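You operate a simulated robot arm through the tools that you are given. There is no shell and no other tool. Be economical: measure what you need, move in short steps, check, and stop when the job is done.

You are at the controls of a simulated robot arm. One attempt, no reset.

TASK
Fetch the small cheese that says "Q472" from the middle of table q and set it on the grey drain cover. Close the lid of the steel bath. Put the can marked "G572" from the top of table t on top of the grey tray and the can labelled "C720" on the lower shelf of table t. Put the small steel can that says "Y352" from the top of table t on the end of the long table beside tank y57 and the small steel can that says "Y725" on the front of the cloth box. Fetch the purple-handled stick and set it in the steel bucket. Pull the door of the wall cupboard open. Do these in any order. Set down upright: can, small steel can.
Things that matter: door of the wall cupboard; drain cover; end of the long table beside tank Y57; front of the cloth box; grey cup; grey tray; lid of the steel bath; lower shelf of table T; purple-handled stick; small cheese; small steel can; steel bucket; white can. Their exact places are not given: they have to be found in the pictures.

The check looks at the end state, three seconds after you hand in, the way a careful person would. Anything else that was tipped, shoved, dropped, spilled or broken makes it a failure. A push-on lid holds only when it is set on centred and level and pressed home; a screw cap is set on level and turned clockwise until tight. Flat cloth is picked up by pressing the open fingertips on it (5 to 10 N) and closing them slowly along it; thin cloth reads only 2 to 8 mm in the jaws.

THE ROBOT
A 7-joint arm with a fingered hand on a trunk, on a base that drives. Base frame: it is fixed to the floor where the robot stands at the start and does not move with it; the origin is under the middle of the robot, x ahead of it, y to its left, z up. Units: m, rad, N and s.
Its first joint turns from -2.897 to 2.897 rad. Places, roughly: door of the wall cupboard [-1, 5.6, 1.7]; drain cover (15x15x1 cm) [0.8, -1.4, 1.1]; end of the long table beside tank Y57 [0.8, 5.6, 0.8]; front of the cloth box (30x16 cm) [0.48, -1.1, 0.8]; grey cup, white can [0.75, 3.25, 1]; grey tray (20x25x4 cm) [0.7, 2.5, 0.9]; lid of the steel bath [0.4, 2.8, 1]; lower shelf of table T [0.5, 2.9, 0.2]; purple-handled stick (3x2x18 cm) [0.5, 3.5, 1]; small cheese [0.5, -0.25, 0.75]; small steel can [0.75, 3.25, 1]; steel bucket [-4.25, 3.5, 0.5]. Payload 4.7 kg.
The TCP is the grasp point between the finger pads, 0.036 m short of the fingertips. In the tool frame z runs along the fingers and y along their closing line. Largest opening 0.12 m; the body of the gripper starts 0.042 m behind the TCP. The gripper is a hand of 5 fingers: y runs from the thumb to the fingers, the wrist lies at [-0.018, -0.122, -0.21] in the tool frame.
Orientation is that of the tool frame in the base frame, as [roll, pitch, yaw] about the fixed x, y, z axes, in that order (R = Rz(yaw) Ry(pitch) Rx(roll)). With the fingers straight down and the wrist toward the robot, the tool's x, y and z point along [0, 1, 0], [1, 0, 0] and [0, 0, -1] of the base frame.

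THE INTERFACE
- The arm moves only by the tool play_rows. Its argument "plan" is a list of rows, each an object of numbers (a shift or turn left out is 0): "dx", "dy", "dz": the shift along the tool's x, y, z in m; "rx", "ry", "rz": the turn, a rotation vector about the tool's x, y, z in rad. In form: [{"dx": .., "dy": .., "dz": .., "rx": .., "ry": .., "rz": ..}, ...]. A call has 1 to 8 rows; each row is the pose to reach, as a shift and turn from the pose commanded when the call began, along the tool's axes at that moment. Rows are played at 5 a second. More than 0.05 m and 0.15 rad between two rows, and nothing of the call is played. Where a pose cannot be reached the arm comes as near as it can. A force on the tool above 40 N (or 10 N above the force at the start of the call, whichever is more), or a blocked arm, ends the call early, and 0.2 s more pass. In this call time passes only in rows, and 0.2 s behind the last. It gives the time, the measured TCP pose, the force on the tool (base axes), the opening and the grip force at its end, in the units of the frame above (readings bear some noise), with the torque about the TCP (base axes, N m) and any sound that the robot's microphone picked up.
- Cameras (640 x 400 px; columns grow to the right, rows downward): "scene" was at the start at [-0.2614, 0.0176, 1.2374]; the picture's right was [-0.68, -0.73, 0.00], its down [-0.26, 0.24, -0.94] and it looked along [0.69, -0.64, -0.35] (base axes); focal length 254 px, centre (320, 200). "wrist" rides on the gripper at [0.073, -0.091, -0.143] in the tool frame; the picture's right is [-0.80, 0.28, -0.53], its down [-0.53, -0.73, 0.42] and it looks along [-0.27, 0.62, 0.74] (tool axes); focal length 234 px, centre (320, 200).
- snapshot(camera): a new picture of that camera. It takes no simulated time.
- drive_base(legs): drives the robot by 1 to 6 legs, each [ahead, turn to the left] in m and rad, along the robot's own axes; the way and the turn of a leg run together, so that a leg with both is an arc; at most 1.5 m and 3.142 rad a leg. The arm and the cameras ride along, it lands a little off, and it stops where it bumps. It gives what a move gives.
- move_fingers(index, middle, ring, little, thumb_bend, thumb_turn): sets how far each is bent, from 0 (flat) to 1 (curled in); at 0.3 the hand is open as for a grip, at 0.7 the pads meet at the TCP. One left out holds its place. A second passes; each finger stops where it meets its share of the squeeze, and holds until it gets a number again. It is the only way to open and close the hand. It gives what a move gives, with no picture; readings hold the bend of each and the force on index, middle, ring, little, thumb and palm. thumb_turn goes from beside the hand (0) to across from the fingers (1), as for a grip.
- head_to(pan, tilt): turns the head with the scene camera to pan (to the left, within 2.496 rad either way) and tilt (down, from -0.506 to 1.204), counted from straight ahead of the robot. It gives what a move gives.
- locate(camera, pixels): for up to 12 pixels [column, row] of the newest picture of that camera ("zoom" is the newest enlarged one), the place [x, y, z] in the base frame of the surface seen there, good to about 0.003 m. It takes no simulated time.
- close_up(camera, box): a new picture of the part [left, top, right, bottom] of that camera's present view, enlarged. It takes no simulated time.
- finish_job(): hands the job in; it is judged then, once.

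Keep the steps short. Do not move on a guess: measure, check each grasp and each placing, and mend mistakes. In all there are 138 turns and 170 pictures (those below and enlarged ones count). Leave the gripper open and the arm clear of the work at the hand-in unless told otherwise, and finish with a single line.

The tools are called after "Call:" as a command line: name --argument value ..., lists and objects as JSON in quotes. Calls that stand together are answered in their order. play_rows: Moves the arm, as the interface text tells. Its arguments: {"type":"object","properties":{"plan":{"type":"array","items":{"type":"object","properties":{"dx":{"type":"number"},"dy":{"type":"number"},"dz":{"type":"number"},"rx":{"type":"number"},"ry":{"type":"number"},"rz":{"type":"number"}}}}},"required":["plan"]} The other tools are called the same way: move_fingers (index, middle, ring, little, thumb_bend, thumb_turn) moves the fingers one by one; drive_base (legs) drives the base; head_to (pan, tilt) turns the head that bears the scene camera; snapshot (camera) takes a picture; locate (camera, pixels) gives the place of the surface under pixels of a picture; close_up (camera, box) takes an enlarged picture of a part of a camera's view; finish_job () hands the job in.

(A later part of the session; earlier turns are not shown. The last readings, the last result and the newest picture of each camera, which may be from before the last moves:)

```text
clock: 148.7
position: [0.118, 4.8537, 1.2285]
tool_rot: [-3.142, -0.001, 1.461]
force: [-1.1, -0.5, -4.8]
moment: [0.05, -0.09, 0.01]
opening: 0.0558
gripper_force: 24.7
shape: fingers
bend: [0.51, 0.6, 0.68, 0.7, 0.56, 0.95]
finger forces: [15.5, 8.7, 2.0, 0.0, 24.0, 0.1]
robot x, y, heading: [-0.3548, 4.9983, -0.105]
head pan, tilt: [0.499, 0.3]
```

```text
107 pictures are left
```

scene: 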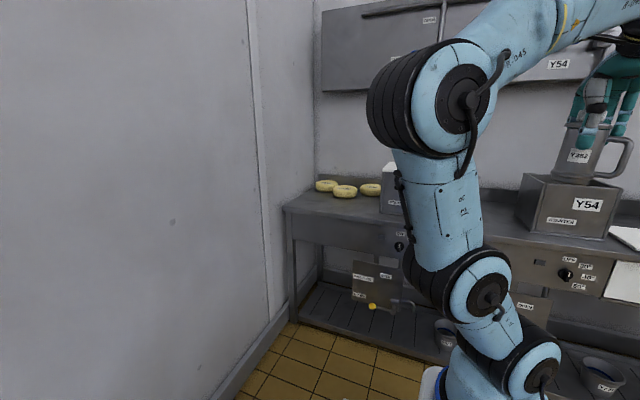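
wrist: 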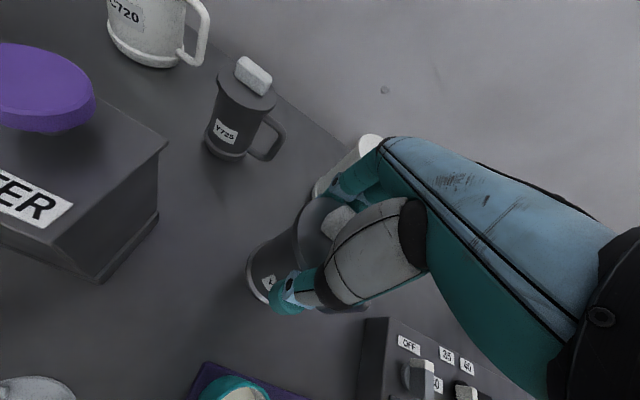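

Three small cheeses are at the end of the long table. I measure them and the wall.

Call:
locate --camera "scene" --pixels '[[325, 185], [345, 190], [370, 189], [318, 205], [345, 205], [380, 200], [290, 208], [385, 210], [150, 250], [345, 212]]'

Call:
close_up --camera "scene" --box '[270, 150, 430, 250]'

```text
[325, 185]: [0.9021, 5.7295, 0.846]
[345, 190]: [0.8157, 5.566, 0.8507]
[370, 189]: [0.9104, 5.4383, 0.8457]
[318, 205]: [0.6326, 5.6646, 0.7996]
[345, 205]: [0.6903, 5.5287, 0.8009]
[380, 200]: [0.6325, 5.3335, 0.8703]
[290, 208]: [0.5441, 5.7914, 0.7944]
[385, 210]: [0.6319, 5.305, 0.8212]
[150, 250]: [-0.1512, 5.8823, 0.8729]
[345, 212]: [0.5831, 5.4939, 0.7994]
```

```text
4.00 times, centred on (350, 200) of scene
```

zoom: 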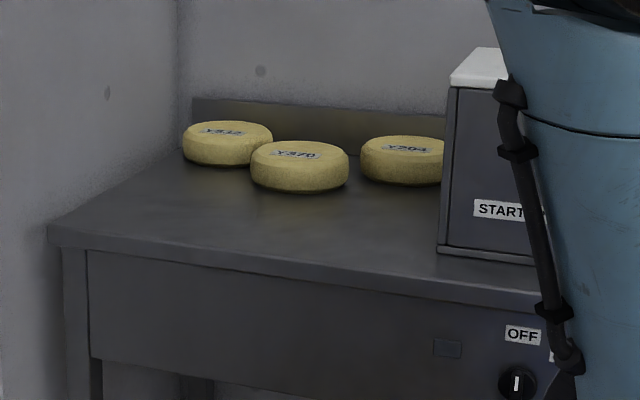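

Free space lies in front of the cheeses, around (0.645,5.54). The wall is at y=5.88. I turn left 0.3 and drive 0.3 ahead.

Call:
drive_base --legs '[[0, 0.3], [0.3, 0]]'

Call:
snapshot --camera "wrist"

```text
clock: 151.7
position: [0.437, 5.0546, 1.2275]
tool_rot: [3.141, -0.001, 1.755]
force: [0.0, 1.0, -5.4]
moment: [0.07, -0.02, -0.01]
opening: 0.0557
gripper_force: 25.6
shape: fingers
bend: [0.51, 0.6, 0.68, 0.7, 0.56, 0.95]
finger forces: [15.3, 8.9, 2.0, 0.0, 24.1, 0.1]
robot x, y, heading: [-0.062, 5.0595, 0.185]
head pan, tilt: [0.499, 0.3]
```

```text
105 pictures are left
```

wrist: 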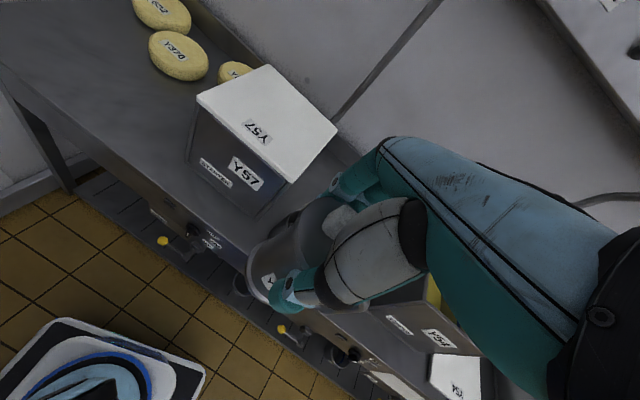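

I carry the can over to (0.645,5.53) at height 1.23 in two runs.

Call:
play_rows --plan '[{"dx": 0.0357, "dy": 0.0243}, {"dx": 0.0715, "dy": 0.0485}, {"dx": 0.1072, "dy": 0.0728}, {"dx": 0.143, "dy": 0.0971}, {"dx": 0.1787, "dy": 0.1214}, {"dx": 0.2145, "dy": 0.1457}]'

Call:
play_rows --plan '[{"dx": 0.0357, "dy": 0.0243}, {"dx": 0.0715, "dy": 0.0485}, {"dx": 0.1072, "dy": 0.0728}, {"dx": 0.143, "dy": 0.0971}, {"dx": 0.1787, "dy": 0.1214}, {"dx": 0.2145, "dy": 0.1457}]'

Call:
snapshot --camera "wrist"

```text
clock: 153.1
position: [0.5408, 5.2894, 1.23]
tool_rot: [3.14, 0.0, 1.757]
force: [-0.4, -0.9, -4.3]
moment: [0.05, -0.06, 0.01]
opening: 0.0557
gripper_force: 24.5
shape: fingers
bend: [0.51, 0.6, 0.68, 0.7, 0.57, 0.95]
finger forces: [14.8, 8.7, 2.2, 0.0, 23.7, 0.0]
robot x, y, heading: [-0.0546, 5.0553, 0.185]
head pan, tilt: [0.499, 0.3]
```

```text
clock: 154.5
position: [0.6426, 5.5279, 1.2285]
tool_rot: [-3.14, -0.001, 1.755]
force: [-0.9, -1.1, -4.2]
moment: [0.02, -0.06, 0.0]
opening: 0.0557
gripper_force: 24.2
shape: fingers
bend: [0.51, 0.6, 0.68, 0.7, 0.57, 0.95]
finger forces: [14.5, 8.8, 2.4, 0.0, 23.5, 0.0]
robot x, y, heading: [-0.0594, 5.0556, 0.186]
head pan, tilt: [0.499, 0.3]
```

```text
104 pictures are left
```

wrist: 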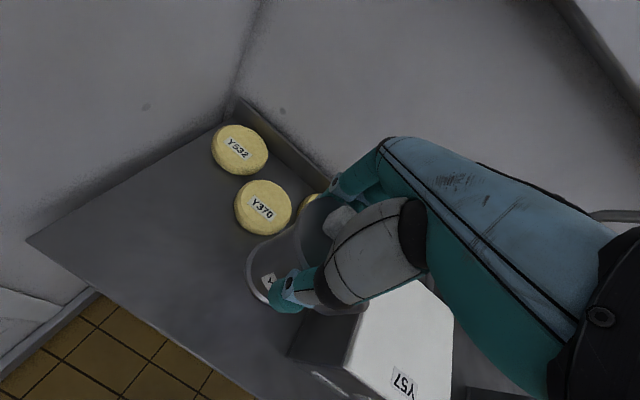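

The way down is clear. I lower toward the table.

Call:
play_rows --plan '[{"dz": 0.045}, {"dz": 0.09}, {"dz": 0.135}, {"dz": 0.18}, {"dz": 0.225}, {"dz": 0.265}, {"dz": 0.29}, {"dz": 0.303}]'

Call:
play_rows --plan '[{"dz": 0.004}, {"dz": 0.007}, {"dz": 0.009}, {"dz": 0.011}, {"dz": 0.013}, {"dz": 0.014}]'

Call:
snapshot --camera "wrist"

```text
clock: 156.3
position: [0.6432, 5.5307, 0.9255]
tool_rot: [-3.141, 0.001, 1.755]
force: [0.3, -0.3, -4.3]
moment: [0.05, -0.02, 0.01]
opening: 0.0556
gripper_force: 23.7
shape: fingers
bend: [0.51, 0.6, 0.68, 0.7, 0.57, 0.95]
finger forces: [13.8, 8.7, 2.2, 0.0, 22.5, 0.0]
robot x, y, heading: [-0.0583, 5.0538, 0.183]
head pan, tilt: [0.499, 0.3]
```

```text
clock: 157.7
position: [0.6444, 5.5287, 0.9116]
tool_rot: [-3.141, -0.003, 1.758]
force: [-1.1, 2.6, 5.1]
moment: [0.0, 0.1, -0.01]
opening: 0.055
gripper_force: 24.5
shape: fingers
bend: [0.51, 0.6, 0.69, 0.7, 0.57, 0.95]
finger forces: [13.6, 9.1, 1.9, 0.1, 24.1, 0.0]
robot x, y, heading: [-0.0608, 5.0587, 0.188]
head pan, tilt: [0.499, 0.3]
```

```text
103 pictures are left
```

wrist: 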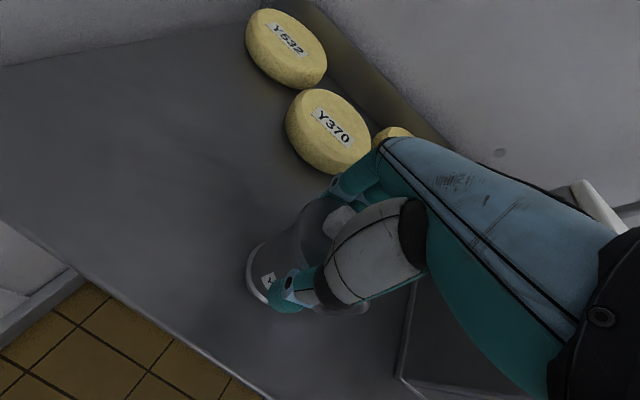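

Contact (5 N up). I open the fingers and rise.

Call:
move_fingers --index 0.3 --middle 0.3 --ring 0.3 --little 0.3 --thumb_bend 0.3

Call:
play_rows --plan '[{"dz": -0.03}, {"dz": -0.07}, {"dz": -0.12}, {"dz": -0.17}, {"dz": -0.22}, {"dz": -0.27}, {"dz": -0.32}]'

Call:
snapshot --camera "wrist"

Call:
close_up --camera "wrist" --box '[140, 160, 340, 320]'

```text
clock: 158.7
position: [0.6436, 5.5293, 0.9109]
tool_rot: [3.141, 0.0, 1.755]
force: [0.6, -0.2, -0.3]
moment: [-0.02, -0.02, 0.01]
opening: 0.1217
gripper_force: 0.0
shape: fingers
bend: [0.3, 0.3, 0.3, 0.3, 0.3, 0.97]
finger forces: [0.1, 0.1, 0.1, 0.0, 0.0, 0.1]
robot x, y, heading: [-0.0574, 5.0566, 0.187]
head pan, tilt: [0.499, 0.3]
```

```text
clock: 160.3
position: [0.6434, 5.5308, 1.2303]
tool_rot: [-3.139, 0.004, 1.755]
force: [-0.5, 1.0, -0.3]
moment: [-0.02, 0.04, -0.02]
opening: 0.1219
gripper_force: 0.1
shape: fingers
bend: [0.3, 0.3, 0.3, 0.3, 0.3, 0.97]
finger forces: [0.0, 0.0, 0.0, 0.1, 0.1, 0.0]
robot x, y, heading: [-0.0617, 5.0564, 0.182]
head pan, tilt: [0.499, 0.3]
```

```text
102 pictures are left
```

wrist: 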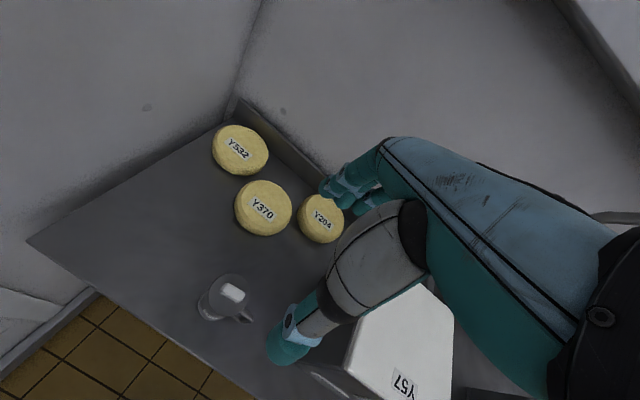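

```text
2.50 times, centred on (240, 240) of wrist
```

zoom: 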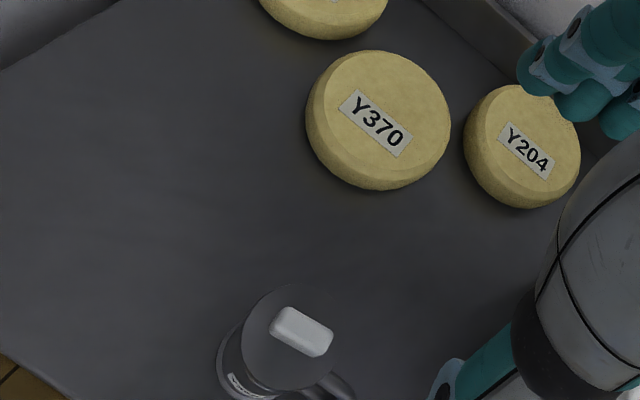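

Y352 stands upright with its lid on. Now the wall cupboard nearby. I pull the arm back the way it came and look at the cupboard.

Call:
play_rows --plan '[{"dx": -0.0357, "dy": -0.0243}, {"dx": -0.0715, "dy": -0.0485}, {"dx": -0.1072, "dy": -0.0728}, {"dx": -0.143, "dy": -0.0971}, {"dx": -0.1787, "dy": -0.1214}, {"dx": -0.2145, "dy": -0.1457}, {"dx": -0.25, "dy": -0.17}, {"dx": -0.285, "dy": -0.194}]'

Call:
play_rows --plan '[{"dx": -0.03, "dy": -0.03}, {"dx": -0.06, "dy": -0.06}, {"dx": -0.09, "dy": -0.09}]'

Call:
drive_base --legs '[[-0.5, 0]]'

Call:
head_to --pan 1.7 --tilt -0.3

Call:
snapshot --camera "scene"

```text
clock: 162.1
position: [0.5098, 5.2129, 1.2259]
tool_rot: [-3.139, 0.002, 1.755]
force: [0.6, 0.9, -0.8]
moment: [0.01, 0.05, 0.02]
opening: 0.122
gripper_force: 0.0
shape: fingers
bend: [0.3, 0.3, 0.3, 0.3, 0.3, 0.98]
finger forces: [0.1, 0.1, 0.0, 0.0, 0.1, 0.0]
robot x, y, heading: [-0.0568, 5.0563, 0.186]
head pan, tilt: [0.499, 0.3]
```

```text
clock: 162.9
position: [0.4381, 5.1107, 1.2273]
tool_rot: [-3.14, 0.002, 1.756]
force: [0.3, 0.6, 1.0]
moment: [0.05, 0.02, 0.0]
opening: 0.1222
gripper_force: 0.0
shape: fingers
bend: [0.3, 0.3, 0.3, 0.3, 0.3, 0.98]
finger forces: [0.0, 0.0, 0.1, 0.1, 0.0, 0.1]
robot x, y, heading: [-0.0585, 5.0562, 0.188]
head pan, tilt: [0.499, 0.3]
```

```text
clock: 165.8
position: [-0.0478, 5.0195, 1.2274]
tool_rot: [-3.141, -0.001, 1.758]
force: [-0.2, 0.0, 0.0]
moment: [0.02, -0.01, -0.01]
opening: 0.1222
gripper_force: 0.0
shape: fingers
bend: [0.3, 0.3, 0.3, 0.3, 0.3, 0.98]
finger forces: [0.1, 0.1, 0.0, 0.0, 0.0, 0.0]
robot x, y, heading: [-0.5436, 4.9649, 0.191]
head pan, tilt: [0.499, 0.3]
```

```text
clock: 167.2
position: [-0.0491, 5.0193, 1.2281]
tool_rot: [-3.14, 0.001, 1.755]
force: [0.0, 0.9, -0.1]
moment: [0.01, -0.04, -0.04]
opening: 0.1223
gripper_force: 0.1
shape: fingers
bend: [0.3, 0.3, 0.3, 0.3, 0.3, 0.98]
finger forces: [0.0, 0.0, 0.0, 0.1, 0.0, 0.0]
robot x, y, heading: [-0.5469, 4.9636, 0.192]
head pan, tilt: [1.7, -0.3]
```

```text
100 pictures are left
```

scene: 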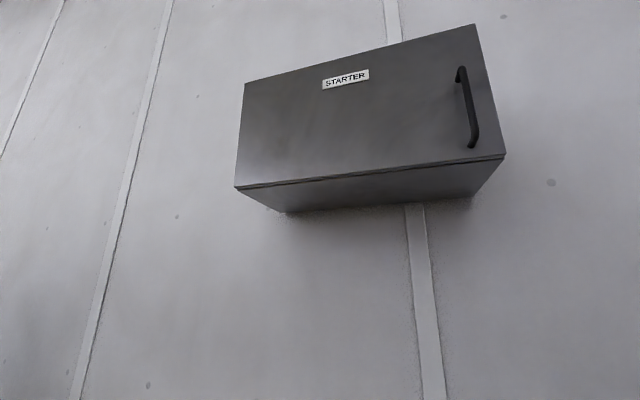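

The cupboard's door has a vertical handle on the right (465,107); its hinge is on the left. I measure it.

Call:
locate --camera "scene" --pixels '[[471, 27], [503, 154], [247, 85], [238, 185], [463, 72], [470, 110], [474, 142], [460, 90], [345, 78], [487, 90], [410, 195]]'

Call:
close_up --camera "scene" --box '[400, 10, 528, 220]'

```text
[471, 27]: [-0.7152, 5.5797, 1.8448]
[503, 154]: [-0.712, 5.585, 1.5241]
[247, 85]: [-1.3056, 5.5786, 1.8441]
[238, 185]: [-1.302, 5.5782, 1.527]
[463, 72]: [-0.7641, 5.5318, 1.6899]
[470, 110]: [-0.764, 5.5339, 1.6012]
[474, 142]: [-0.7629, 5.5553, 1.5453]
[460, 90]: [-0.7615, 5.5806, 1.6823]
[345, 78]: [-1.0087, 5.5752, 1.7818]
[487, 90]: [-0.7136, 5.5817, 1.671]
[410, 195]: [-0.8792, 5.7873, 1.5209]
```

```text
1.90 times, centred on (464, 115) of scene
```

zoom: 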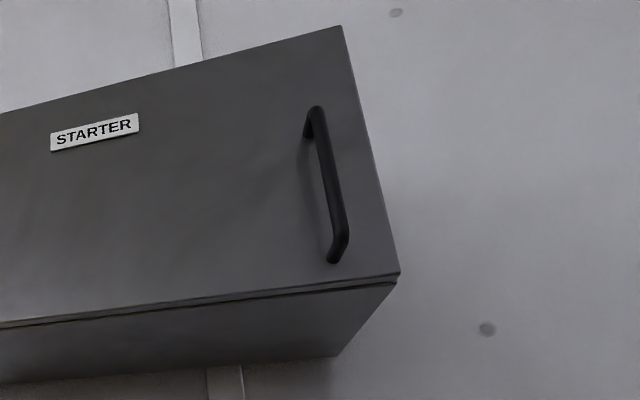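

The bar handle is at x=-0.763, y=5.53, z 1.55–1.69; the door spans x -1.305…-0.712, hinge on the left. I reposition to about (-0.85,4.6), facing the wall.

Call:
drive_base --legs '[[0, 0.685], [-0.47, 0], [0, 0.695]]'

Call:
head_to --pan 0.0 --tilt 0.0

Call:
snapshot --camera "scene"

```text
clock: 173.7
position: [-0.8, 5.1042, 1.2263]
tool_rot: [-3.141, 0.001, 3.133]
force: [0.3, -0.4, 0.1]
moment: [0.04, 0.04, -0.01]
opening: 0.1221
gripper_force: 0.1
shape: fingers
bend: [0.3, 0.3, 0.3, 0.3, 0.3, 0.98]
finger forces: [0.0, 0.0, 0.1, 0.0, 0.1, 0.0]
robot x, y, heading: [-0.8468, 4.6096, 1.566]
head pan, tilt: [1.7, -0.3]
```

```text
clock: 175.4
position: [-0.8001, 5.1056, 1.2262]
tool_rot: [-3.142, -0.001, 3.135]
force: [-0.4, -0.2, 0.4]
moment: [0.03, -0.02, 0.02]
opening: 0.1219
gripper_force: 0.0
shape: fingers
bend: [0.3, 0.3, 0.3, 0.3, 0.3, 0.98]
finger forces: [0.0, 0.0, 0.0, 0.0, 0.0, 0.0]
robot x, y, heading: [-0.8402, 4.6097, 1.563]
head pan, tilt: [0.0, 0.0]
```

```text
98 pictures are left
```

scene: 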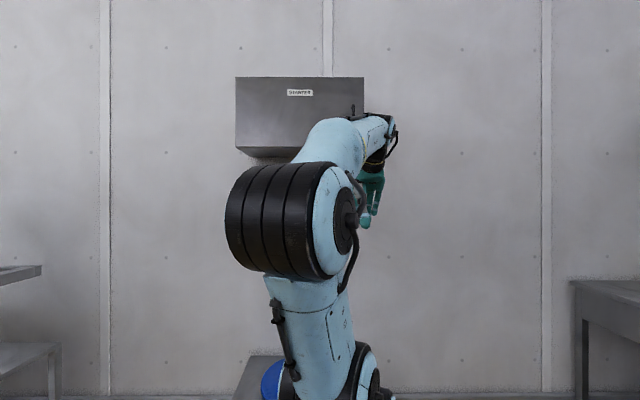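

I turn the hand so that the fingers point at the wall with the closing line horizontal (wrist to the left), raising it at the same time, in two runs.

Call:
play_rows --plan '[{"rx": -0.0855, "ry": 0.0855, "rz": 0.0855, "dz": -0.035}, {"rx": -0.171, "ry": 0.171, "rz": 0.171, "dz": -0.07}, {"rx": -0.2565, "ry": 0.2565, "rz": 0.2565, "dz": -0.105}, {"rx": -0.342, "ry": 0.342, "rz": 0.342, "dz": -0.14}, {"rx": -0.4275, "ry": 0.4275, "rz": 0.4275, "dz": -0.175}, {"rx": -0.513, "ry": 0.513, "rz": 0.513, "dz": -0.21}, {"rx": -0.5985, "ry": 0.5985, "rz": 0.5985, "dz": -0.245}]'

Call:
play_rows --plan '[{"rx": -0.0855, "ry": 0.0855, "rz": 0.0855}, {"rx": -0.171, "ry": 0.171, "rz": 0.171}, {"rx": -0.2565, "ry": 0.2565, "rz": 0.2565}, {"rx": -0.342, "ry": 0.342, "rz": 0.342}, {"rx": -0.4275, "ry": 0.4275, "rz": 0.4275}, {"rx": -0.513, "ry": 0.513, "rz": 0.513}, {"rx": -0.5985, "ry": 0.5985, "rz": 0.5985}]'

Call:
snapshot --camera "scene"

Call:
snapshot --camera "wrist"

```text
clock: 177.0
position: [-0.7994, 5.1026, 1.4762]
tool_rot: [2.682, -0.725, 2.668]
force: [0.5, -0.4, -0.2]
moment: [0.01, 0.02, 0.01]
opening: 0.1223
gripper_force: 0.0
shape: fingers
bend: [0.3, 0.3, 0.3, 0.3, 0.3, 0.98]
finger forces: [0.2, 0.1, 0.0, 0.0, 0.0, 0.0]
robot x, y, heading: [-0.838, 4.6075, 1.569]
head pan, tilt: [0.0, 0.0]
```

```text
clock: 178.8
position: [-0.8563, 5.1088, 1.4721]
tool_rot: [2.366, -1.554, 2.57]
force: [0.8, 1.2, -0.6]
moment: [0.02, 0.02, 0.01]
opening: 0.1225
gripper_force: 0.1
shape: fingers
bend: [0.3, 0.3, 0.3, 0.3, 0.3, 0.98]
finger forces: [0.1, 0.0, 0.0, 0.1, 0.0, 0.0]
out of reach, approached as far as the arm can: row 3, 4
robot x, y, heading: [-0.8417, 4.6085, 1.561]
head pan, tilt: [0.0, 0.0]
stopped in row 7: the arm was blocked; the commanded pose is now the measured one
```

```text
97 pictures are left
```

scene: 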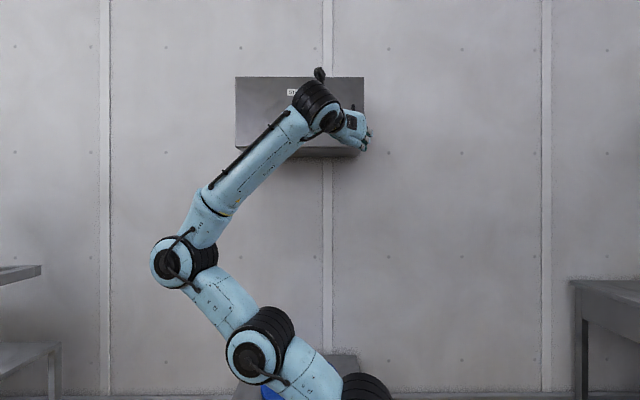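

```text
96 pictures are left
```

wrist: 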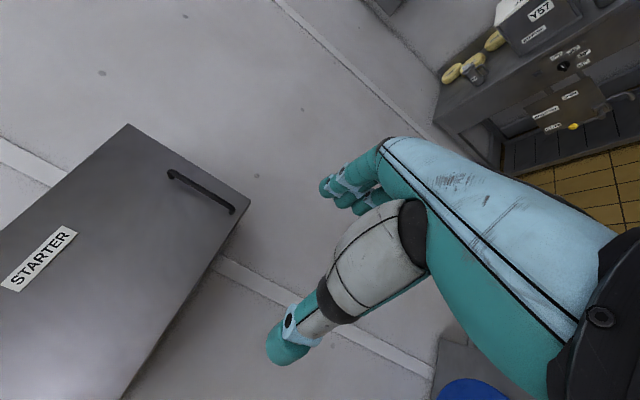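

The hand now points at the wall (turned about 0.22 rad to the left). I move it up and toward the handle, to about (-0.763,5.36,1.62), straightening it on the way.

Call:
play_rows --plan '[{"dx": 0.021, "dy": 0.02, "dz": 0.029, "rx": -0.03}, {"dx": 0.043, "dy": 0.04, "dz": 0.058, "rx": -0.06}, {"dx": 0.064, "dy": 0.06, "dz": 0.087, "rx": -0.09}, {"dx": 0.086, "dy": 0.081, "dz": 0.117, "rx": -0.12}, {"dx": 0.107, "dy": 0.101, "dz": 0.146, "rx": -0.15}, {"dx": 0.129, "dy": 0.121, "dz": 0.175, "rx": -0.19}, {"dx": 0.148, "dy": 0.142, "dz": 0.204, "rx": -0.22}]'

Call:
snapshot --camera "wrist"

Call:
snapshot --camera "scene"

```text
clock: 180.4
position: [-0.7932, 5.3343, 1.6204]
tool_rot: [2.237, -1.557, 2.477]
force: [-0.1, 0.0, -0.1]
moment: [0.01, 0.05, 0.06]
opening: 0.1222
gripper_force: 0.1
shape: fingers
bend: [0.3, 0.3, 0.3, 0.3, 0.3, 0.98]
finger forces: [0.1, 0.0, 0.0, 0.1, 0.0, 0.0]
out of reach, approached as far as the arm can: row 6, 7
robot x, y, heading: [-0.8427, 4.6082, 1.562]
head pan, tilt: [0.0, 0.0]
```

```text
95 pictures are left
```

wrist: 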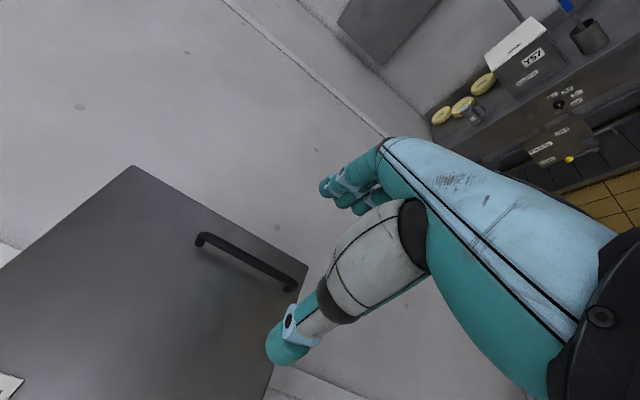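

```text
94 pictures are left
```

scene: 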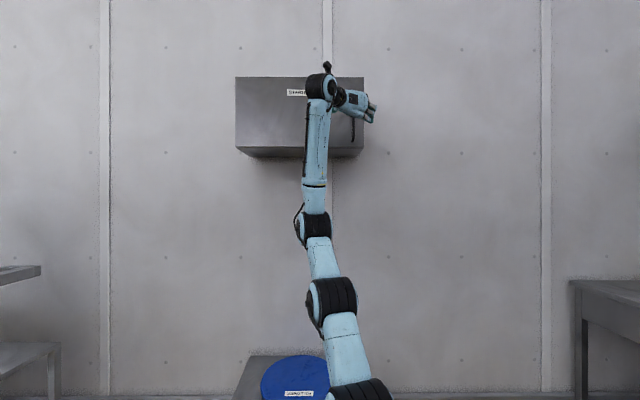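

The hand points straight at the door, but the arm's reach ended. I measure the bar again from the wrist view, then drive 0.12 ahead.

Call:
locate --camera "wrist" --pixels '[[200, 239], [245, 260], [290, 284], [220, 248], [270, 272], [305, 268], [240, 300]]'

Call:
drive_base --legs '[[0.12, 0]]'

Call:
snapshot --camera "wrist"

```text
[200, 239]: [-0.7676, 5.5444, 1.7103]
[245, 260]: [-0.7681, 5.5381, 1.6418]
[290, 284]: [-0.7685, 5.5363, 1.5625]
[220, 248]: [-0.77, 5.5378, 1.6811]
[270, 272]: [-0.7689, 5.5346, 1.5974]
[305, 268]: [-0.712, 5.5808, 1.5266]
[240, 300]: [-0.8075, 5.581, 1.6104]
```

```text
clock: 181.7
position: [-0.7904, 5.4533, 1.6196]
tool_rot: [2.124, -1.554, 2.585]
force: [-0.5, -0.2, -0.5]
moment: [0.01, 0.0, -0.02]
opening: 0.1225
gripper_force: 0.0
shape: fingers
bend: [0.3, 0.3, 0.3, 0.3, 0.3, 0.98]
finger forces: [0.1, 0.0, 0.0, 0.0, 0.0, 0.0]
robot x, y, heading: [-0.8396, 4.7269, 1.562]
head pan, tilt: [0.0, 0.0]
```

```text
93 pictures are left
```

wrist: 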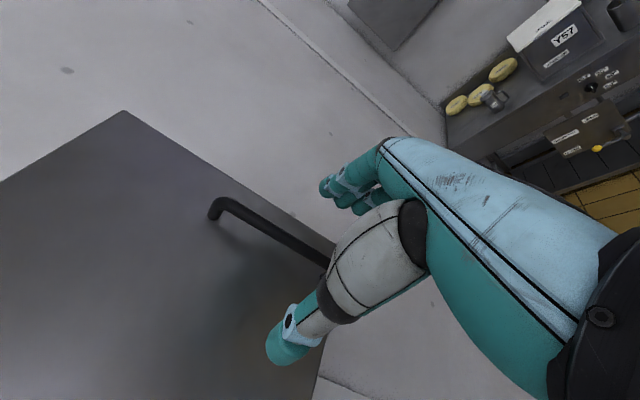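

The bar is at (-0.769,5.537), z 1.56–1.71. I shift 2 cm right, 1 cm up, then advance 0.08 m so that the bar lies between thumb and fingers.

Call:
play_rows --plan '[{"dx": 0.01, "dy": 0.021}, {"dx": 0.012, "dy": 0.021, "dz": 0.03}, {"dx": 0.012, "dy": 0.021, "dz": 0.055}, {"dx": 0.012, "dy": 0.021, "dz": 0.07}, {"dx": 0.012, "dy": 0.021, "dz": 0.078}]'

Call:
snapshot --camera "wrist"

```text
clock: 182.9
position: [-0.8105, 5.5233, 1.6327]
tool_rot: [2.181, -1.554, 2.529]
force: [0.5, 0.5, 0.4]
moment: [0.0, 0.0, -0.01]
opening: 0.1228
gripper_force: 0.1
shape: fingers
bend: [0.3, 0.3, 0.3, 0.3, 0.3, 0.98]
finger forces: [0.1, 0.0, 0.0, 0.1, 0.1, 0.0]
out of reach, approached as far as the arm can: row 1, 2, 3, 4, 5
robot x, y, heading: [-0.8441, 4.7265, 1.561]
head pan, tilt: [0.0, 0.0]
```

```text
92 pictures are left
```

wrist: 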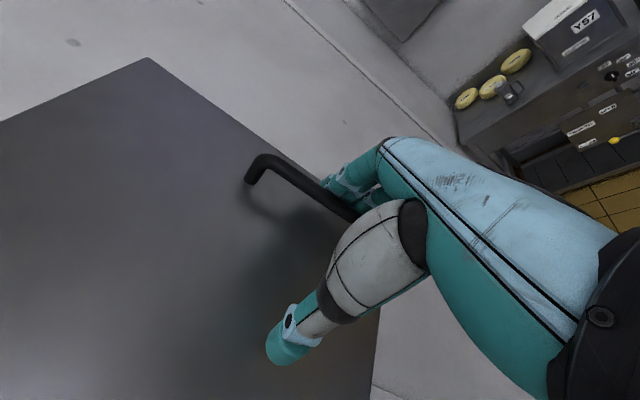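

The bar is within the opening but near the fingers. I turn the base 0.04 rad right to centre the hand on it.

Call:
drive_base --legs '[[0, -0.045]]'

Call:
snapshot --camera "wrist"

```text
clock: 183.7
position: [-0.7746, 5.5209, 1.6327]
tool_rot: [2.087, -1.555, 2.579]
force: [-0.2, 0.1, -0.4]
moment: [0.02, -0.02, -0.02]
opening: 0.1224
gripper_force: 0.1
shape: fingers
bend: [0.3, 0.3, 0.3, 0.3, 0.3, 0.98]
finger forces: [0.1, 0.1, 0.0, 0.1, 0.1, 0.0]
robot x, y, heading: [-0.8411, 4.7299, 1.515]
head pan, tilt: [0.0, 0.0]
```

```text
91 pictures are left
```

wrist: 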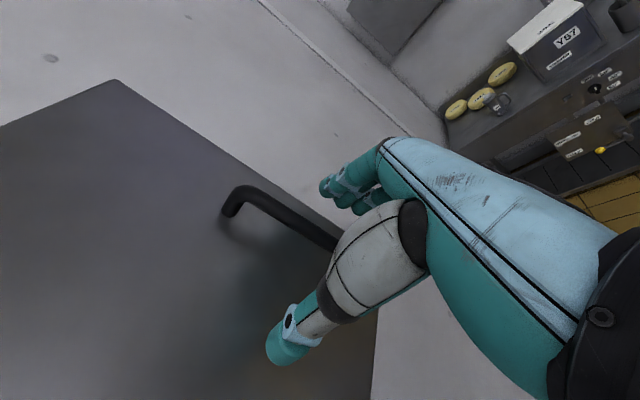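

TCP is at (-0.775,5.521): the bar is centred. I close the hand on it.

Call:
move_fingers --index 0.75 --middle 0.75 --ring 0.75 --little 0.75 --thumb_bend 0.7

Call:
snapshot --camera "wrist"

```text
clock: 184.4
position: [-0.7623, 5.5183, 1.6325]
tool_rot: [2.242, -1.556, 2.402]
force: [30.6, -2.6, -8.8]
moment: [-0.57, -0.95, -0.42]
opening: 0.0016
gripper_force: 20.7
shape: fingers
bend: [0.74, 0.73, 0.73, 0.74, 0.69, 0.98]
finger forces: [5.9, 6.8, 8.7, 18.3, 1.3, 0.0]
robot x, y, heading: [-0.8427, 4.7308, 1.506]
head pan, tilt: [0.0, 0.0]
stopped: the force on the tool passed its limit at 43 N (the readings are from after the stop); the commanded pose is now the measured one
```

```text
90 pictures are left
```

wrist: 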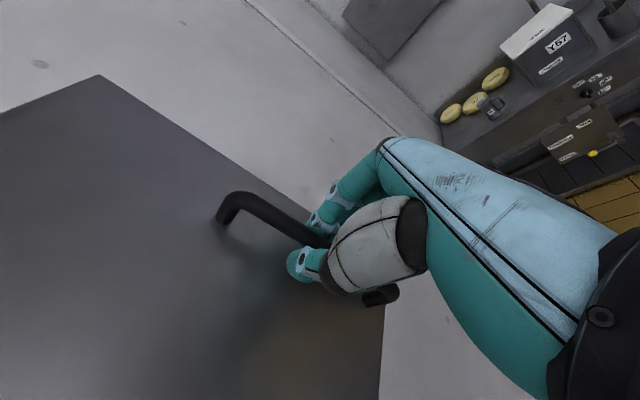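

The fingers closed around the bar. I pull back gently 3 cm and see whether the door follows.

Call:
play_rows --plan '[{"dz": -0.01}, {"dz": -0.02}, {"dz": -0.03}, {"dz": -0.04}]'

Call:
snapshot --camera "wrist"

```text
clock: 185.4
position: [-0.7664, 5.4777, 1.6343]
tool_rot: [2.367, -1.558, 2.285]
force: [25.7, -4.1, -12.2]
moment: [-0.57, -0.79, -0.35]
opening: 0.0014
gripper_force: 18.4
shape: fingers
bend: [0.74, 0.74, 0.73, 0.74, 0.69, 0.98]
finger forces: [5.0, 5.6, 7.5, 16.5, 1.9, 0.1]
robot x, y, heading: [-0.8401, 4.7281, 1.516]
head pan, tilt: [0.0, 0.0]
```

```text
89 pictures are left
```

wrist: 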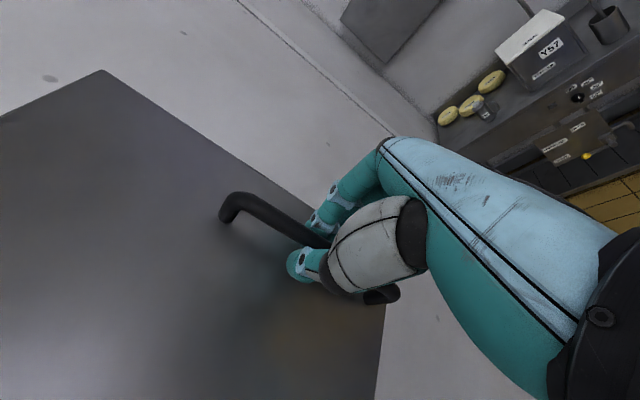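

The door follows the hand. I pull further along the door's arc (hinge at x=-1.305), turning the hand a little with it.

Call:
play_rows --plan '[{"dy": -0.0044, "dz": -0.0346, "rx": -0.04}, {"dy": -0.0117, "dz": -0.0718, "rx": -0.08}, {"dy": -0.0215, "dz": -0.1085, "rx": -0.12}, {"dy": -0.0344, "dz": -0.1443, "rx": -0.16}, {"dy": -0.0494, "dz": -0.1783, "rx": -0.2}, {"dy": -0.0664, "dz": -0.2123, "rx": -0.24}, {"dy": -0.0865, "dz": -0.2446, "rx": -0.28}, {"dy": -0.1087, "dz": -0.275, "rx": -0.32}]'

Call:
snapshot --camera "wrist"

Call:
snapshot --camera "scene"

```text
clock: 187.2
position: [-0.895, 5.2114, 1.6361]
tool_rot: [1.771, -1.558, 2.564]
force: [-2.6, 3.3, -5.2]
moment: [-0.07, -0.24, 0.04]
opening: 0.0026
gripper_force: 7.6
shape: fingers
bend: [0.75, 0.75, 0.74, 0.75, 0.66, 0.98]
finger forces: [1.1, 1.4, 3.0, 1.9, 8.3, 0.0]
robot x, y, heading: [-0.8386, 4.7288, 1.514]
head pan, tilt: [0.0, 0.0]
```

```text
88 pictures are left
```

wrist: 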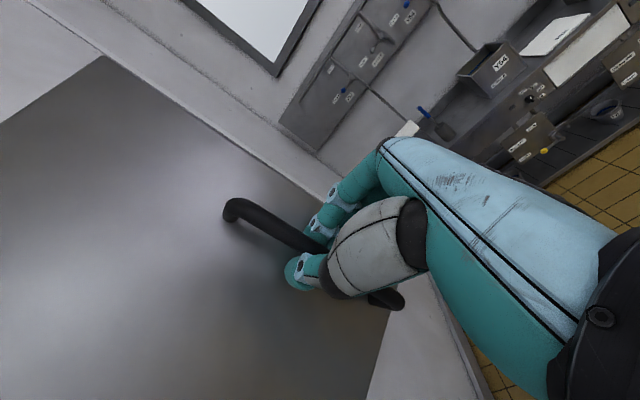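

```text
87 pictures are left
```

scene: 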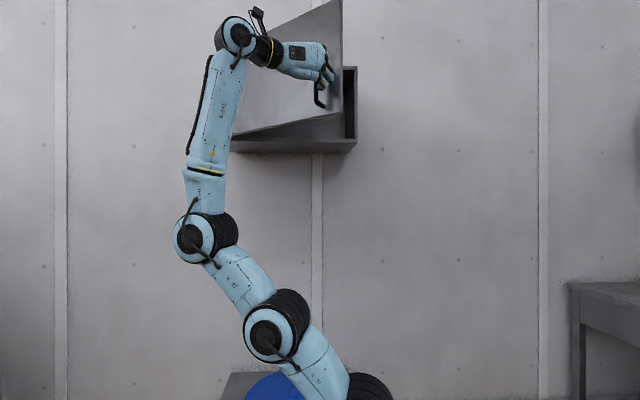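

The door is about 36° open. I continue along the arc to about 60°.

Call:
play_rows --plan '[{"dy": -0.0133, "dz": -0.0354, "rx": -0.06}, {"dy": -0.0295, "dz": -0.0695, "rx": -0.12}, {"dy": -0.0479, "dz": -0.1025, "rx": -0.18}, {"dy": -0.0687, "dz": -0.1342, "rx": -0.24}, {"dy": -0.0916, "dz": -0.1643, "rx": -0.3}, {"dy": -0.1165, "dz": -0.1928, "rx": -0.36}]'

Call:
snapshot --camera "scene"

```text
clock: 188.6
position: [-1.074, 5.0771, 1.6333]
tool_rot: [1.39, -1.558, 2.581]
force: [1.2, -0.2, 5.4]
moment: [-0.11, -0.19, -0.01]
opening: 0.0023
gripper_force: 8.1
shape: fingers
bend: [0.75, 0.75, 0.74, 0.75, 0.66, 0.97]
finger forces: [1.1, 1.3, 3.4, 2.9, 7.5, 0.0]
robot x, y, heading: [-0.8423, 4.7296, 1.511]
head pan, tilt: [0.0, 0.0]
```

```text
86 pictures are left
```

scene: 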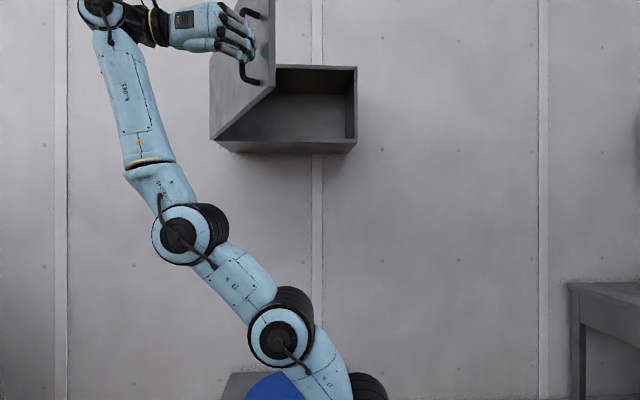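

About 60° open. One more run to about 84°.

Call:
play_rows --plan '[{"dy": -0.0156, "dz": -0.0345, "rx": -0.06}, {"dy": -0.0335, "dz": -0.0678, "rx": -0.12}, {"dy": -0.0538, "dz": -0.0998, "rx": -0.18}, {"dy": -0.0763, "dz": -0.1302, "rx": -0.24}, {"dy": -0.1007, "dz": -0.1591, "rx": -0.3}, {"dy": -0.1272, "dz": -0.1861, "rx": -0.36}]'

Call:
head_to --pan 0.3 --tilt -0.2

Call:
snapshot --camera "scene"

Call:
snapshot --camera "wrist"

```text
clock: 190.0
position: [-1.1976, 5.0091, 1.5264]
tool_rot: [1.063, -1.553, 2.55]
force: [-0.2, -0.8, -0.6]
moment: [0.0, -0.04, -0.01]
opening: 0.0001
gripper_force: 0.1
shape: fingers
bend: [0.75, 0.75, 0.75, 0.75, 0.67, 0.97]
finger forces: [0.1, 0.1, 0.0, 0.0, 0.0, 0.0]
out of reach, approached as far as the arm can: row 1, 2, 3, 4, 5, 6
robot x, y, heading: [-0.8418, 4.7297, 1.511]
head pan, tilt: [0.0, 0.0]
```

```text
clock: 190.8
position: [-1.1966, 5.0085, 1.5287]
tool_rot: [0.964, -1.556, 2.65]
force: [0.0, -0.7, -0.6]
moment: [0.01, -0.02, -0.02]
opening: 0.0004
gripper_force: 0.1
shape: fingers
bend: [0.75, 0.75, 0.75, 0.75, 0.67, 0.97]
finger forces: [0.0, 0.1, 0.1, 0.0, 0.0, 0.0]
robot x, y, heading: [-0.8426, 4.7294, 1.515]
head pan, tilt: [0.3, -0.201]
```

```text
85 pictures are left
```

scene: 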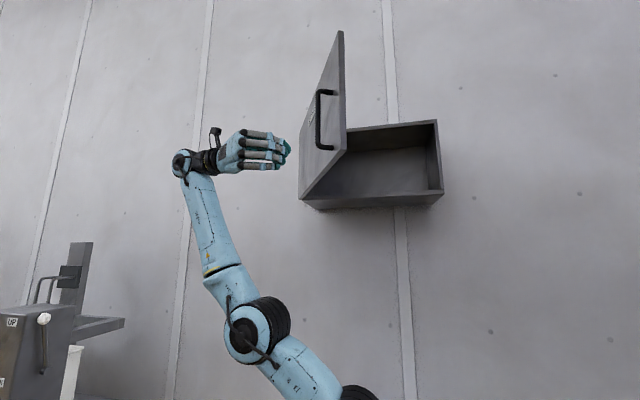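

```text
84 pictures are left
```

wrist: 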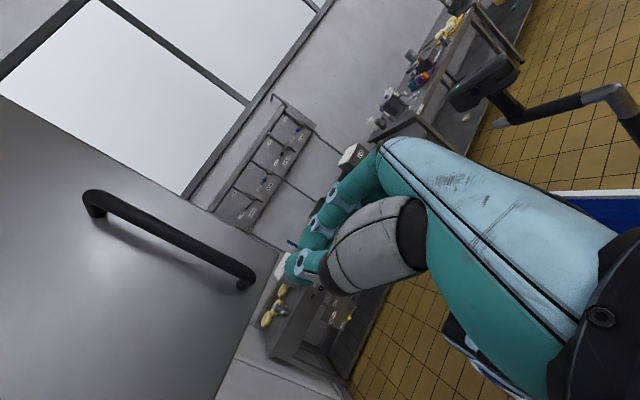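

The hand slipped off below the bar; the door stays open. I measure its angle.

Call:
locate --camera "scene" --pixels '[[341, 60], [344, 140], [302, 190], [310, 150], [322, 120], [437, 150]]'

Call:
locate --camera "wrist" --pixels '[[100, 200], [170, 240], [240, 275], [60, 300], [200, 330], [245, 330]]'

```text
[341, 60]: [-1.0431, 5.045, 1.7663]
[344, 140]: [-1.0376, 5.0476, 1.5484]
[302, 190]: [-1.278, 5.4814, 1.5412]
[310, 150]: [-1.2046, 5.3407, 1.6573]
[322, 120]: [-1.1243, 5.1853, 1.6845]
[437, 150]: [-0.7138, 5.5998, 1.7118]
```

```text
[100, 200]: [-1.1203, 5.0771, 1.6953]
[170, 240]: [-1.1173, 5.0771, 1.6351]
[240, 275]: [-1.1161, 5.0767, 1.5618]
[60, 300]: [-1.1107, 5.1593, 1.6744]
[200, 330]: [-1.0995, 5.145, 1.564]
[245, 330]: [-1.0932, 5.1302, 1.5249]
```

The door is open about 64°. I will push it further from its inner side. First I drive back 0.4 m to be clear, then turn the hand back to pointing down.

Call:
drive_base --legs '[[-0.4, 0]]'

Call:
play_rows --plan '[{"rx": 0.14, "dy": 0.01}, {"rx": 0.28, "dy": 0.02}, {"rx": 0.42, "dy": 0.03}, {"rx": 0.56, "dy": 0.04}, {"rx": 0.7, "dy": 0.05}, {"rx": 0.84, "dy": 0.06}, {"rx": 0.98, "dy": 0.06}, {"rx": 1.1, "dy": 0.06}]'

Call:
snapshot --camera "scene"

```text
clock: 193.3
position: [-1.2215, 4.602, 1.5278]
tool_rot: [1.182, -1.556, 2.425]
force: [-0.3, 0.2, 0.3]
moment: [0.03, -0.01, 0.04]
opening: 0.0
gripper_force: 0.0
shape: fingers
bend: [0.75, 0.75, 0.75, 0.75, 0.67, 0.97]
finger forces: [0.0, 0.0, 0.1, 0.0, 0.0, 0.0]
robot x, y, heading: [-0.8657, 4.3173, 1.504]
head pan, tilt: [0.3, -0.201]
```

```text
clock: 195.1
position: [-1.1939, 4.5492, 1.529]
tool_rot: [2.214, -1.556, 2.494]
force: [-0.5, -0.3, -0.9]
moment: [0.0, 0.0, -0.02]
opening: 0.0001
gripper_force: 0.1
shape: fingers
bend: [0.75, 0.75, 0.75, 0.75, 0.67, 0.97]
finger forces: [0.0, 0.0, 0.0, 0.0, 0.0, 0.0]
robot x, y, heading: [-0.8652, 4.3175, 1.507]
head pan, tilt: [0.3, -0.201]
```

```text
83 pictures are left
```

scene: 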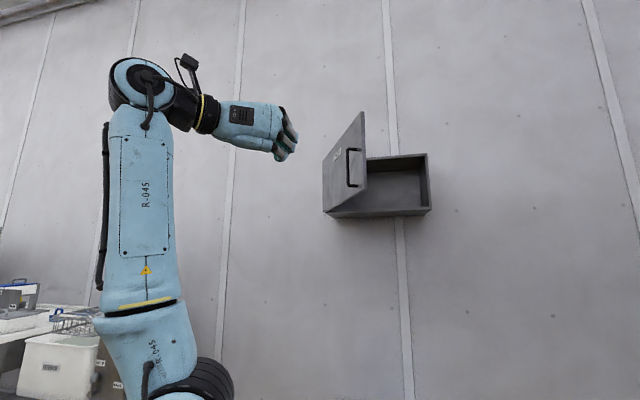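

The fist now points ahead. I move it right and ahead to about (-0.9,4.75,1.6).

Call:
play_rows --plan '[{"dx": 0.01, "dy": 0.037, "dz": 0.025}, {"dx": 0.02, "dy": 0.074, "dz": 0.05}, {"dx": 0.03, "dy": 0.111, "dz": 0.075}, {"dx": 0.04, "dy": 0.148, "dz": 0.1}, {"dx": 0.05, "dy": 0.185, "dz": 0.125}, {"dx": 0.06, "dy": 0.222, "dz": 0.15}, {"dx": 0.065, "dy": 0.259, "dz": 0.175}, {"dx": 0.07, "dy": 0.29, "dz": 0.2}]'

Call:
drive_base --legs '[[0.33, 0]]'

Call:
snapshot --camera "scene"

```text
clock: 196.9
position: [-0.9061, 4.7502, 1.5991]
tool_rot: [2.165, -1.555, 2.546]
force: [-0.5, -0.3, 0.6]
moment: [0.01, 0.01, -0.12]
opening: 0.0
gripper_force: 0.1
shape: fingers
bend: [0.75, 0.75, 0.75, 0.75, 0.67, 0.97]
finger forces: [0.0, 0.1, 0.0, 0.0, 0.1, 0.0]
robot x, y, heading: [-0.866, 4.3213, 1.511]
head pan, tilt: [0.3, -0.201]
```

```text
clock: 199.1
position: [-0.8833, 5.0801, 1.5999]
tool_rot: [2.22, -1.555, 2.489]
force: [0.9, 0.6, 0.1]
moment: [0.01, -0.02, -0.01]
opening: 0.0
gripper_force: 0.1
shape: fingers
bend: [0.75, 0.75, 0.75, 0.75, 0.67, 0.97]
finger forces: [0.1, 0.0, 0.0, 0.0, 0.1, 0.1]
robot x, y, heading: [-0.8454, 4.6489, 1.51]
head pan, tilt: [0.3, -0.201]
```

```text
82 pictures are left
```

scene: 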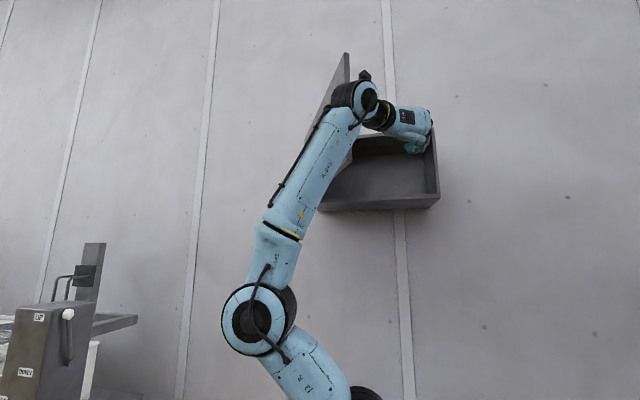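

I push left in steps against the door's inner edge.

Call:
play_rows --plan '[{"dy": -0.045}, {"dy": -0.09}, {"dy": -0.13}, {"dy": -0.17}, {"dy": -0.21}, {"dy": -0.25}, {"dy": -0.29}, {"dy": -0.33}]'

Call:
snapshot --camera "scene"

```text
clock: 200.9
position: [-1.2155, 5.08, 1.5935]
tool_rot: [2.239, -1.556, 2.469]
force: [0.3, -3.9, -1.0]
moment: [0.02, -0.03, 0.17]
opening: 0.0
gripper_force: 0.6
shape: fingers
bend: [0.75, 0.75, 0.75, 0.75, 0.67, 0.97]
finger forces: [0.0, 0.0, 0.0, 0.1, 1.0, 0.4]
robot x, y, heading: [-0.8445, 4.6481, 1.508]
head pan, tilt: [0.3, -0.201]
```

```text
81 pictures are left
```

scene: 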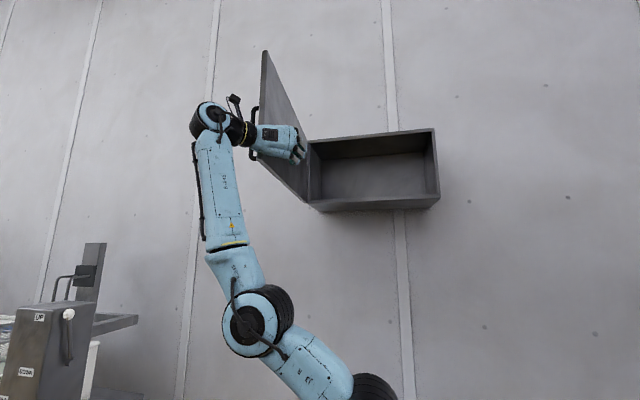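

The door is now a bit past 90° open. I move right, back off, and turn the hand back to pointing down.

Call:
play_rows --plan '[{"dy": 0.045}, {"dy": 0.09}, {"dy": 0.13}, {"dy": 0.17}, {"dy": 0.21}]'

Call:
drive_base --legs '[[-0.5, 0]]'

Call:
play_rows --plan '[{"rx": 0.0855, "ry": -0.0855, "rz": -0.0855, "dx": -0.02}, {"rx": 0.171, "ry": -0.171, "rz": -0.171, "dx": -0.04}, {"rx": 0.2565, "ry": -0.2565, "rz": -0.2565, "dx": -0.06}, {"rx": 0.342, "ry": -0.342, "rz": -0.342, "dx": -0.08}, {"rx": 0.4275, "ry": -0.4275, "rz": -0.4275, "dx": -0.1}, {"rx": 0.513, "ry": -0.513, "rz": -0.513, "dx": -0.12}, {"rx": 0.5985, "ry": -0.5985, "rz": -0.5985, "dx": -0.14}]'

Call:
play_rows --plan '[{"rx": 0.0855, "ry": -0.0855, "rz": -0.0855}, {"rx": 0.171, "ry": -0.171, "rz": -0.171}, {"rx": 0.2565, "ry": -0.2565, "rz": -0.2565}, {"rx": 0.342, "ry": -0.342, "rz": -0.342}, {"rx": 0.4275, "ry": -0.4275, "rz": -0.4275}, {"rx": 0.513, "ry": -0.513, "rz": -0.513}, {"rx": 0.5985, "ry": -0.5985, "rz": -0.5985}]'

Call:
snapshot --camera "scene"

```text
clock: 202.1
position: [-1.0063, 5.0806, 1.5963]
tool_rot: [2.08, -1.555, 2.629]
force: [-1.2, 0.1, -1.4]
moment: [0.02, 0.02, -0.08]
opening: 0.0
gripper_force: 0.1
shape: fingers
bend: [0.75, 0.75, 0.75, 0.75, 0.67, 0.97]
finger forces: [0.0, 0.0, 0.0, 0.0, 0.0, 0.1]
robot x, y, heading: [-0.8438, 4.6519, 1.507]
head pan, tilt: [0.3, -0.201]
```

```text
clock: 205.1
position: [-1.0438, 4.5632, 1.5964]
tool_rot: [2.081, -1.554, 2.652]
force: [0.1, 0.0, 0.0]
moment: [0.03, 0.02, 0.0]
opening: 0.0001
gripper_force: 0.1
shape: fingers
bend: [0.75, 0.75, 0.75, 0.75, 0.67, 0.97]
finger forces: [0.0, 0.0, 0.0, 0.1, 0.0, 0.1]
robot x, y, heading: [-0.8715, 4.1375, 1.53]
head pan, tilt: [0.3, -0.201]
```

```text
clock: 206.7
position: [-1.0435, 4.5623, 1.4568]
tool_rot: [2.679, -0.722, 2.69]
force: [-0.4, 0.4, -0.4]
moment: [0.01, -0.03, -0.03]
opening: 0.0
gripper_force: 0.1
shape: fingers
bend: [0.75, 0.75, 0.75, 0.75, 0.67, 0.97]
finger forces: [0.0, 0.0, 0.0, 0.0, 0.0, 0.0]
robot x, y, heading: [-0.8745, 4.1393, 1.531]
head pan, tilt: [0.3, -0.201]
```

```text
clock: 208.3
position: [-0.9211, 4.5139, 1.3354]
tool_rot: [3.081, -0.055, 3.095]
force: [-0.8, -0.3, -0.6]
moment: [0.0, -0.01, 0.01]
opening: 0.0003
gripper_force: 0.1
shape: fingers
bend: [0.75, 0.75, 0.75, 0.75, 0.67, 0.97]
finger forces: [0.0, 0.1, 0.0, 0.1, 0.1, 0.0]
out of reach, approached as far as the arm can: row 4, 5, 6, 7
robot x, y, heading: [-0.8724, 4.1301, 1.529]
head pan, tilt: [0.3, -0.201]
```

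```text
80 pictures are left
```

scene: 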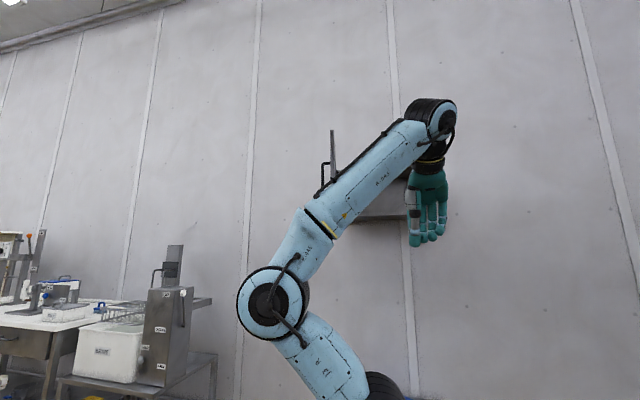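

The hand points nearly down again. I straighten it, and look left toward the place of the steel bucket (-4.25,3.5).

Call:
play_rows --plan '[{"dy": 0.04, "rx": 0.03, "ry": -0.027}, {"dy": 0.08, "rx": 0.06, "ry": -0.055}, {"dy": 0.1, "rx": 0.06, "ry": -0.055}]'

Call:
head_to --pan 1.8 --tilt 0.2

Call:
snapshot --camera "scene"

```text
clock: 209.1
position: [-0.9015, 4.5043, 1.3404]
tool_rot: [3.136, -0.005, 3.09]
force: [-0.3, 0.1, -0.5]
moment: [0.03, -0.03, -0.03]
opening: 0.0
gripper_force: 0.1
shape: fingers
bend: [0.75, 0.75, 0.75, 0.75, 0.67, 0.97]
finger forces: [0.1, 0.0, 0.0, 0.0, 0.1, 0.0]
out of reach, approached as far as the arm can: row 1, 2, 3
robot x, y, heading: [-0.8719, 4.1368, 1.533]
head pan, tilt: [0.3, -0.201]
```

```text
clock: 210.7
position: [-0.9003, 4.5045, 1.3412]
tool_rot: [3.136, -0.007, 3.09]
force: [-0.4, 0.9, 0.0]
moment: [0.0, 0.01, 0.01]
opening: 0.0001
gripper_force: 0.0
shape: fingers
bend: [0.75, 0.75, 0.75, 0.75, 0.67, 0.97]
finger forces: [0.0, 0.0, 0.1, 0.0, 0.0, 0.0]
robot x, y, heading: [-0.8738, 4.1363, 1.531]
head pan, tilt: [1.799, 0.201]
```

```text
79 pictures are left
```

scene: 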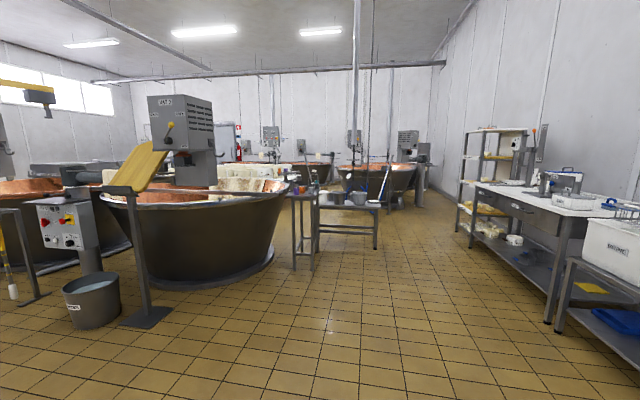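

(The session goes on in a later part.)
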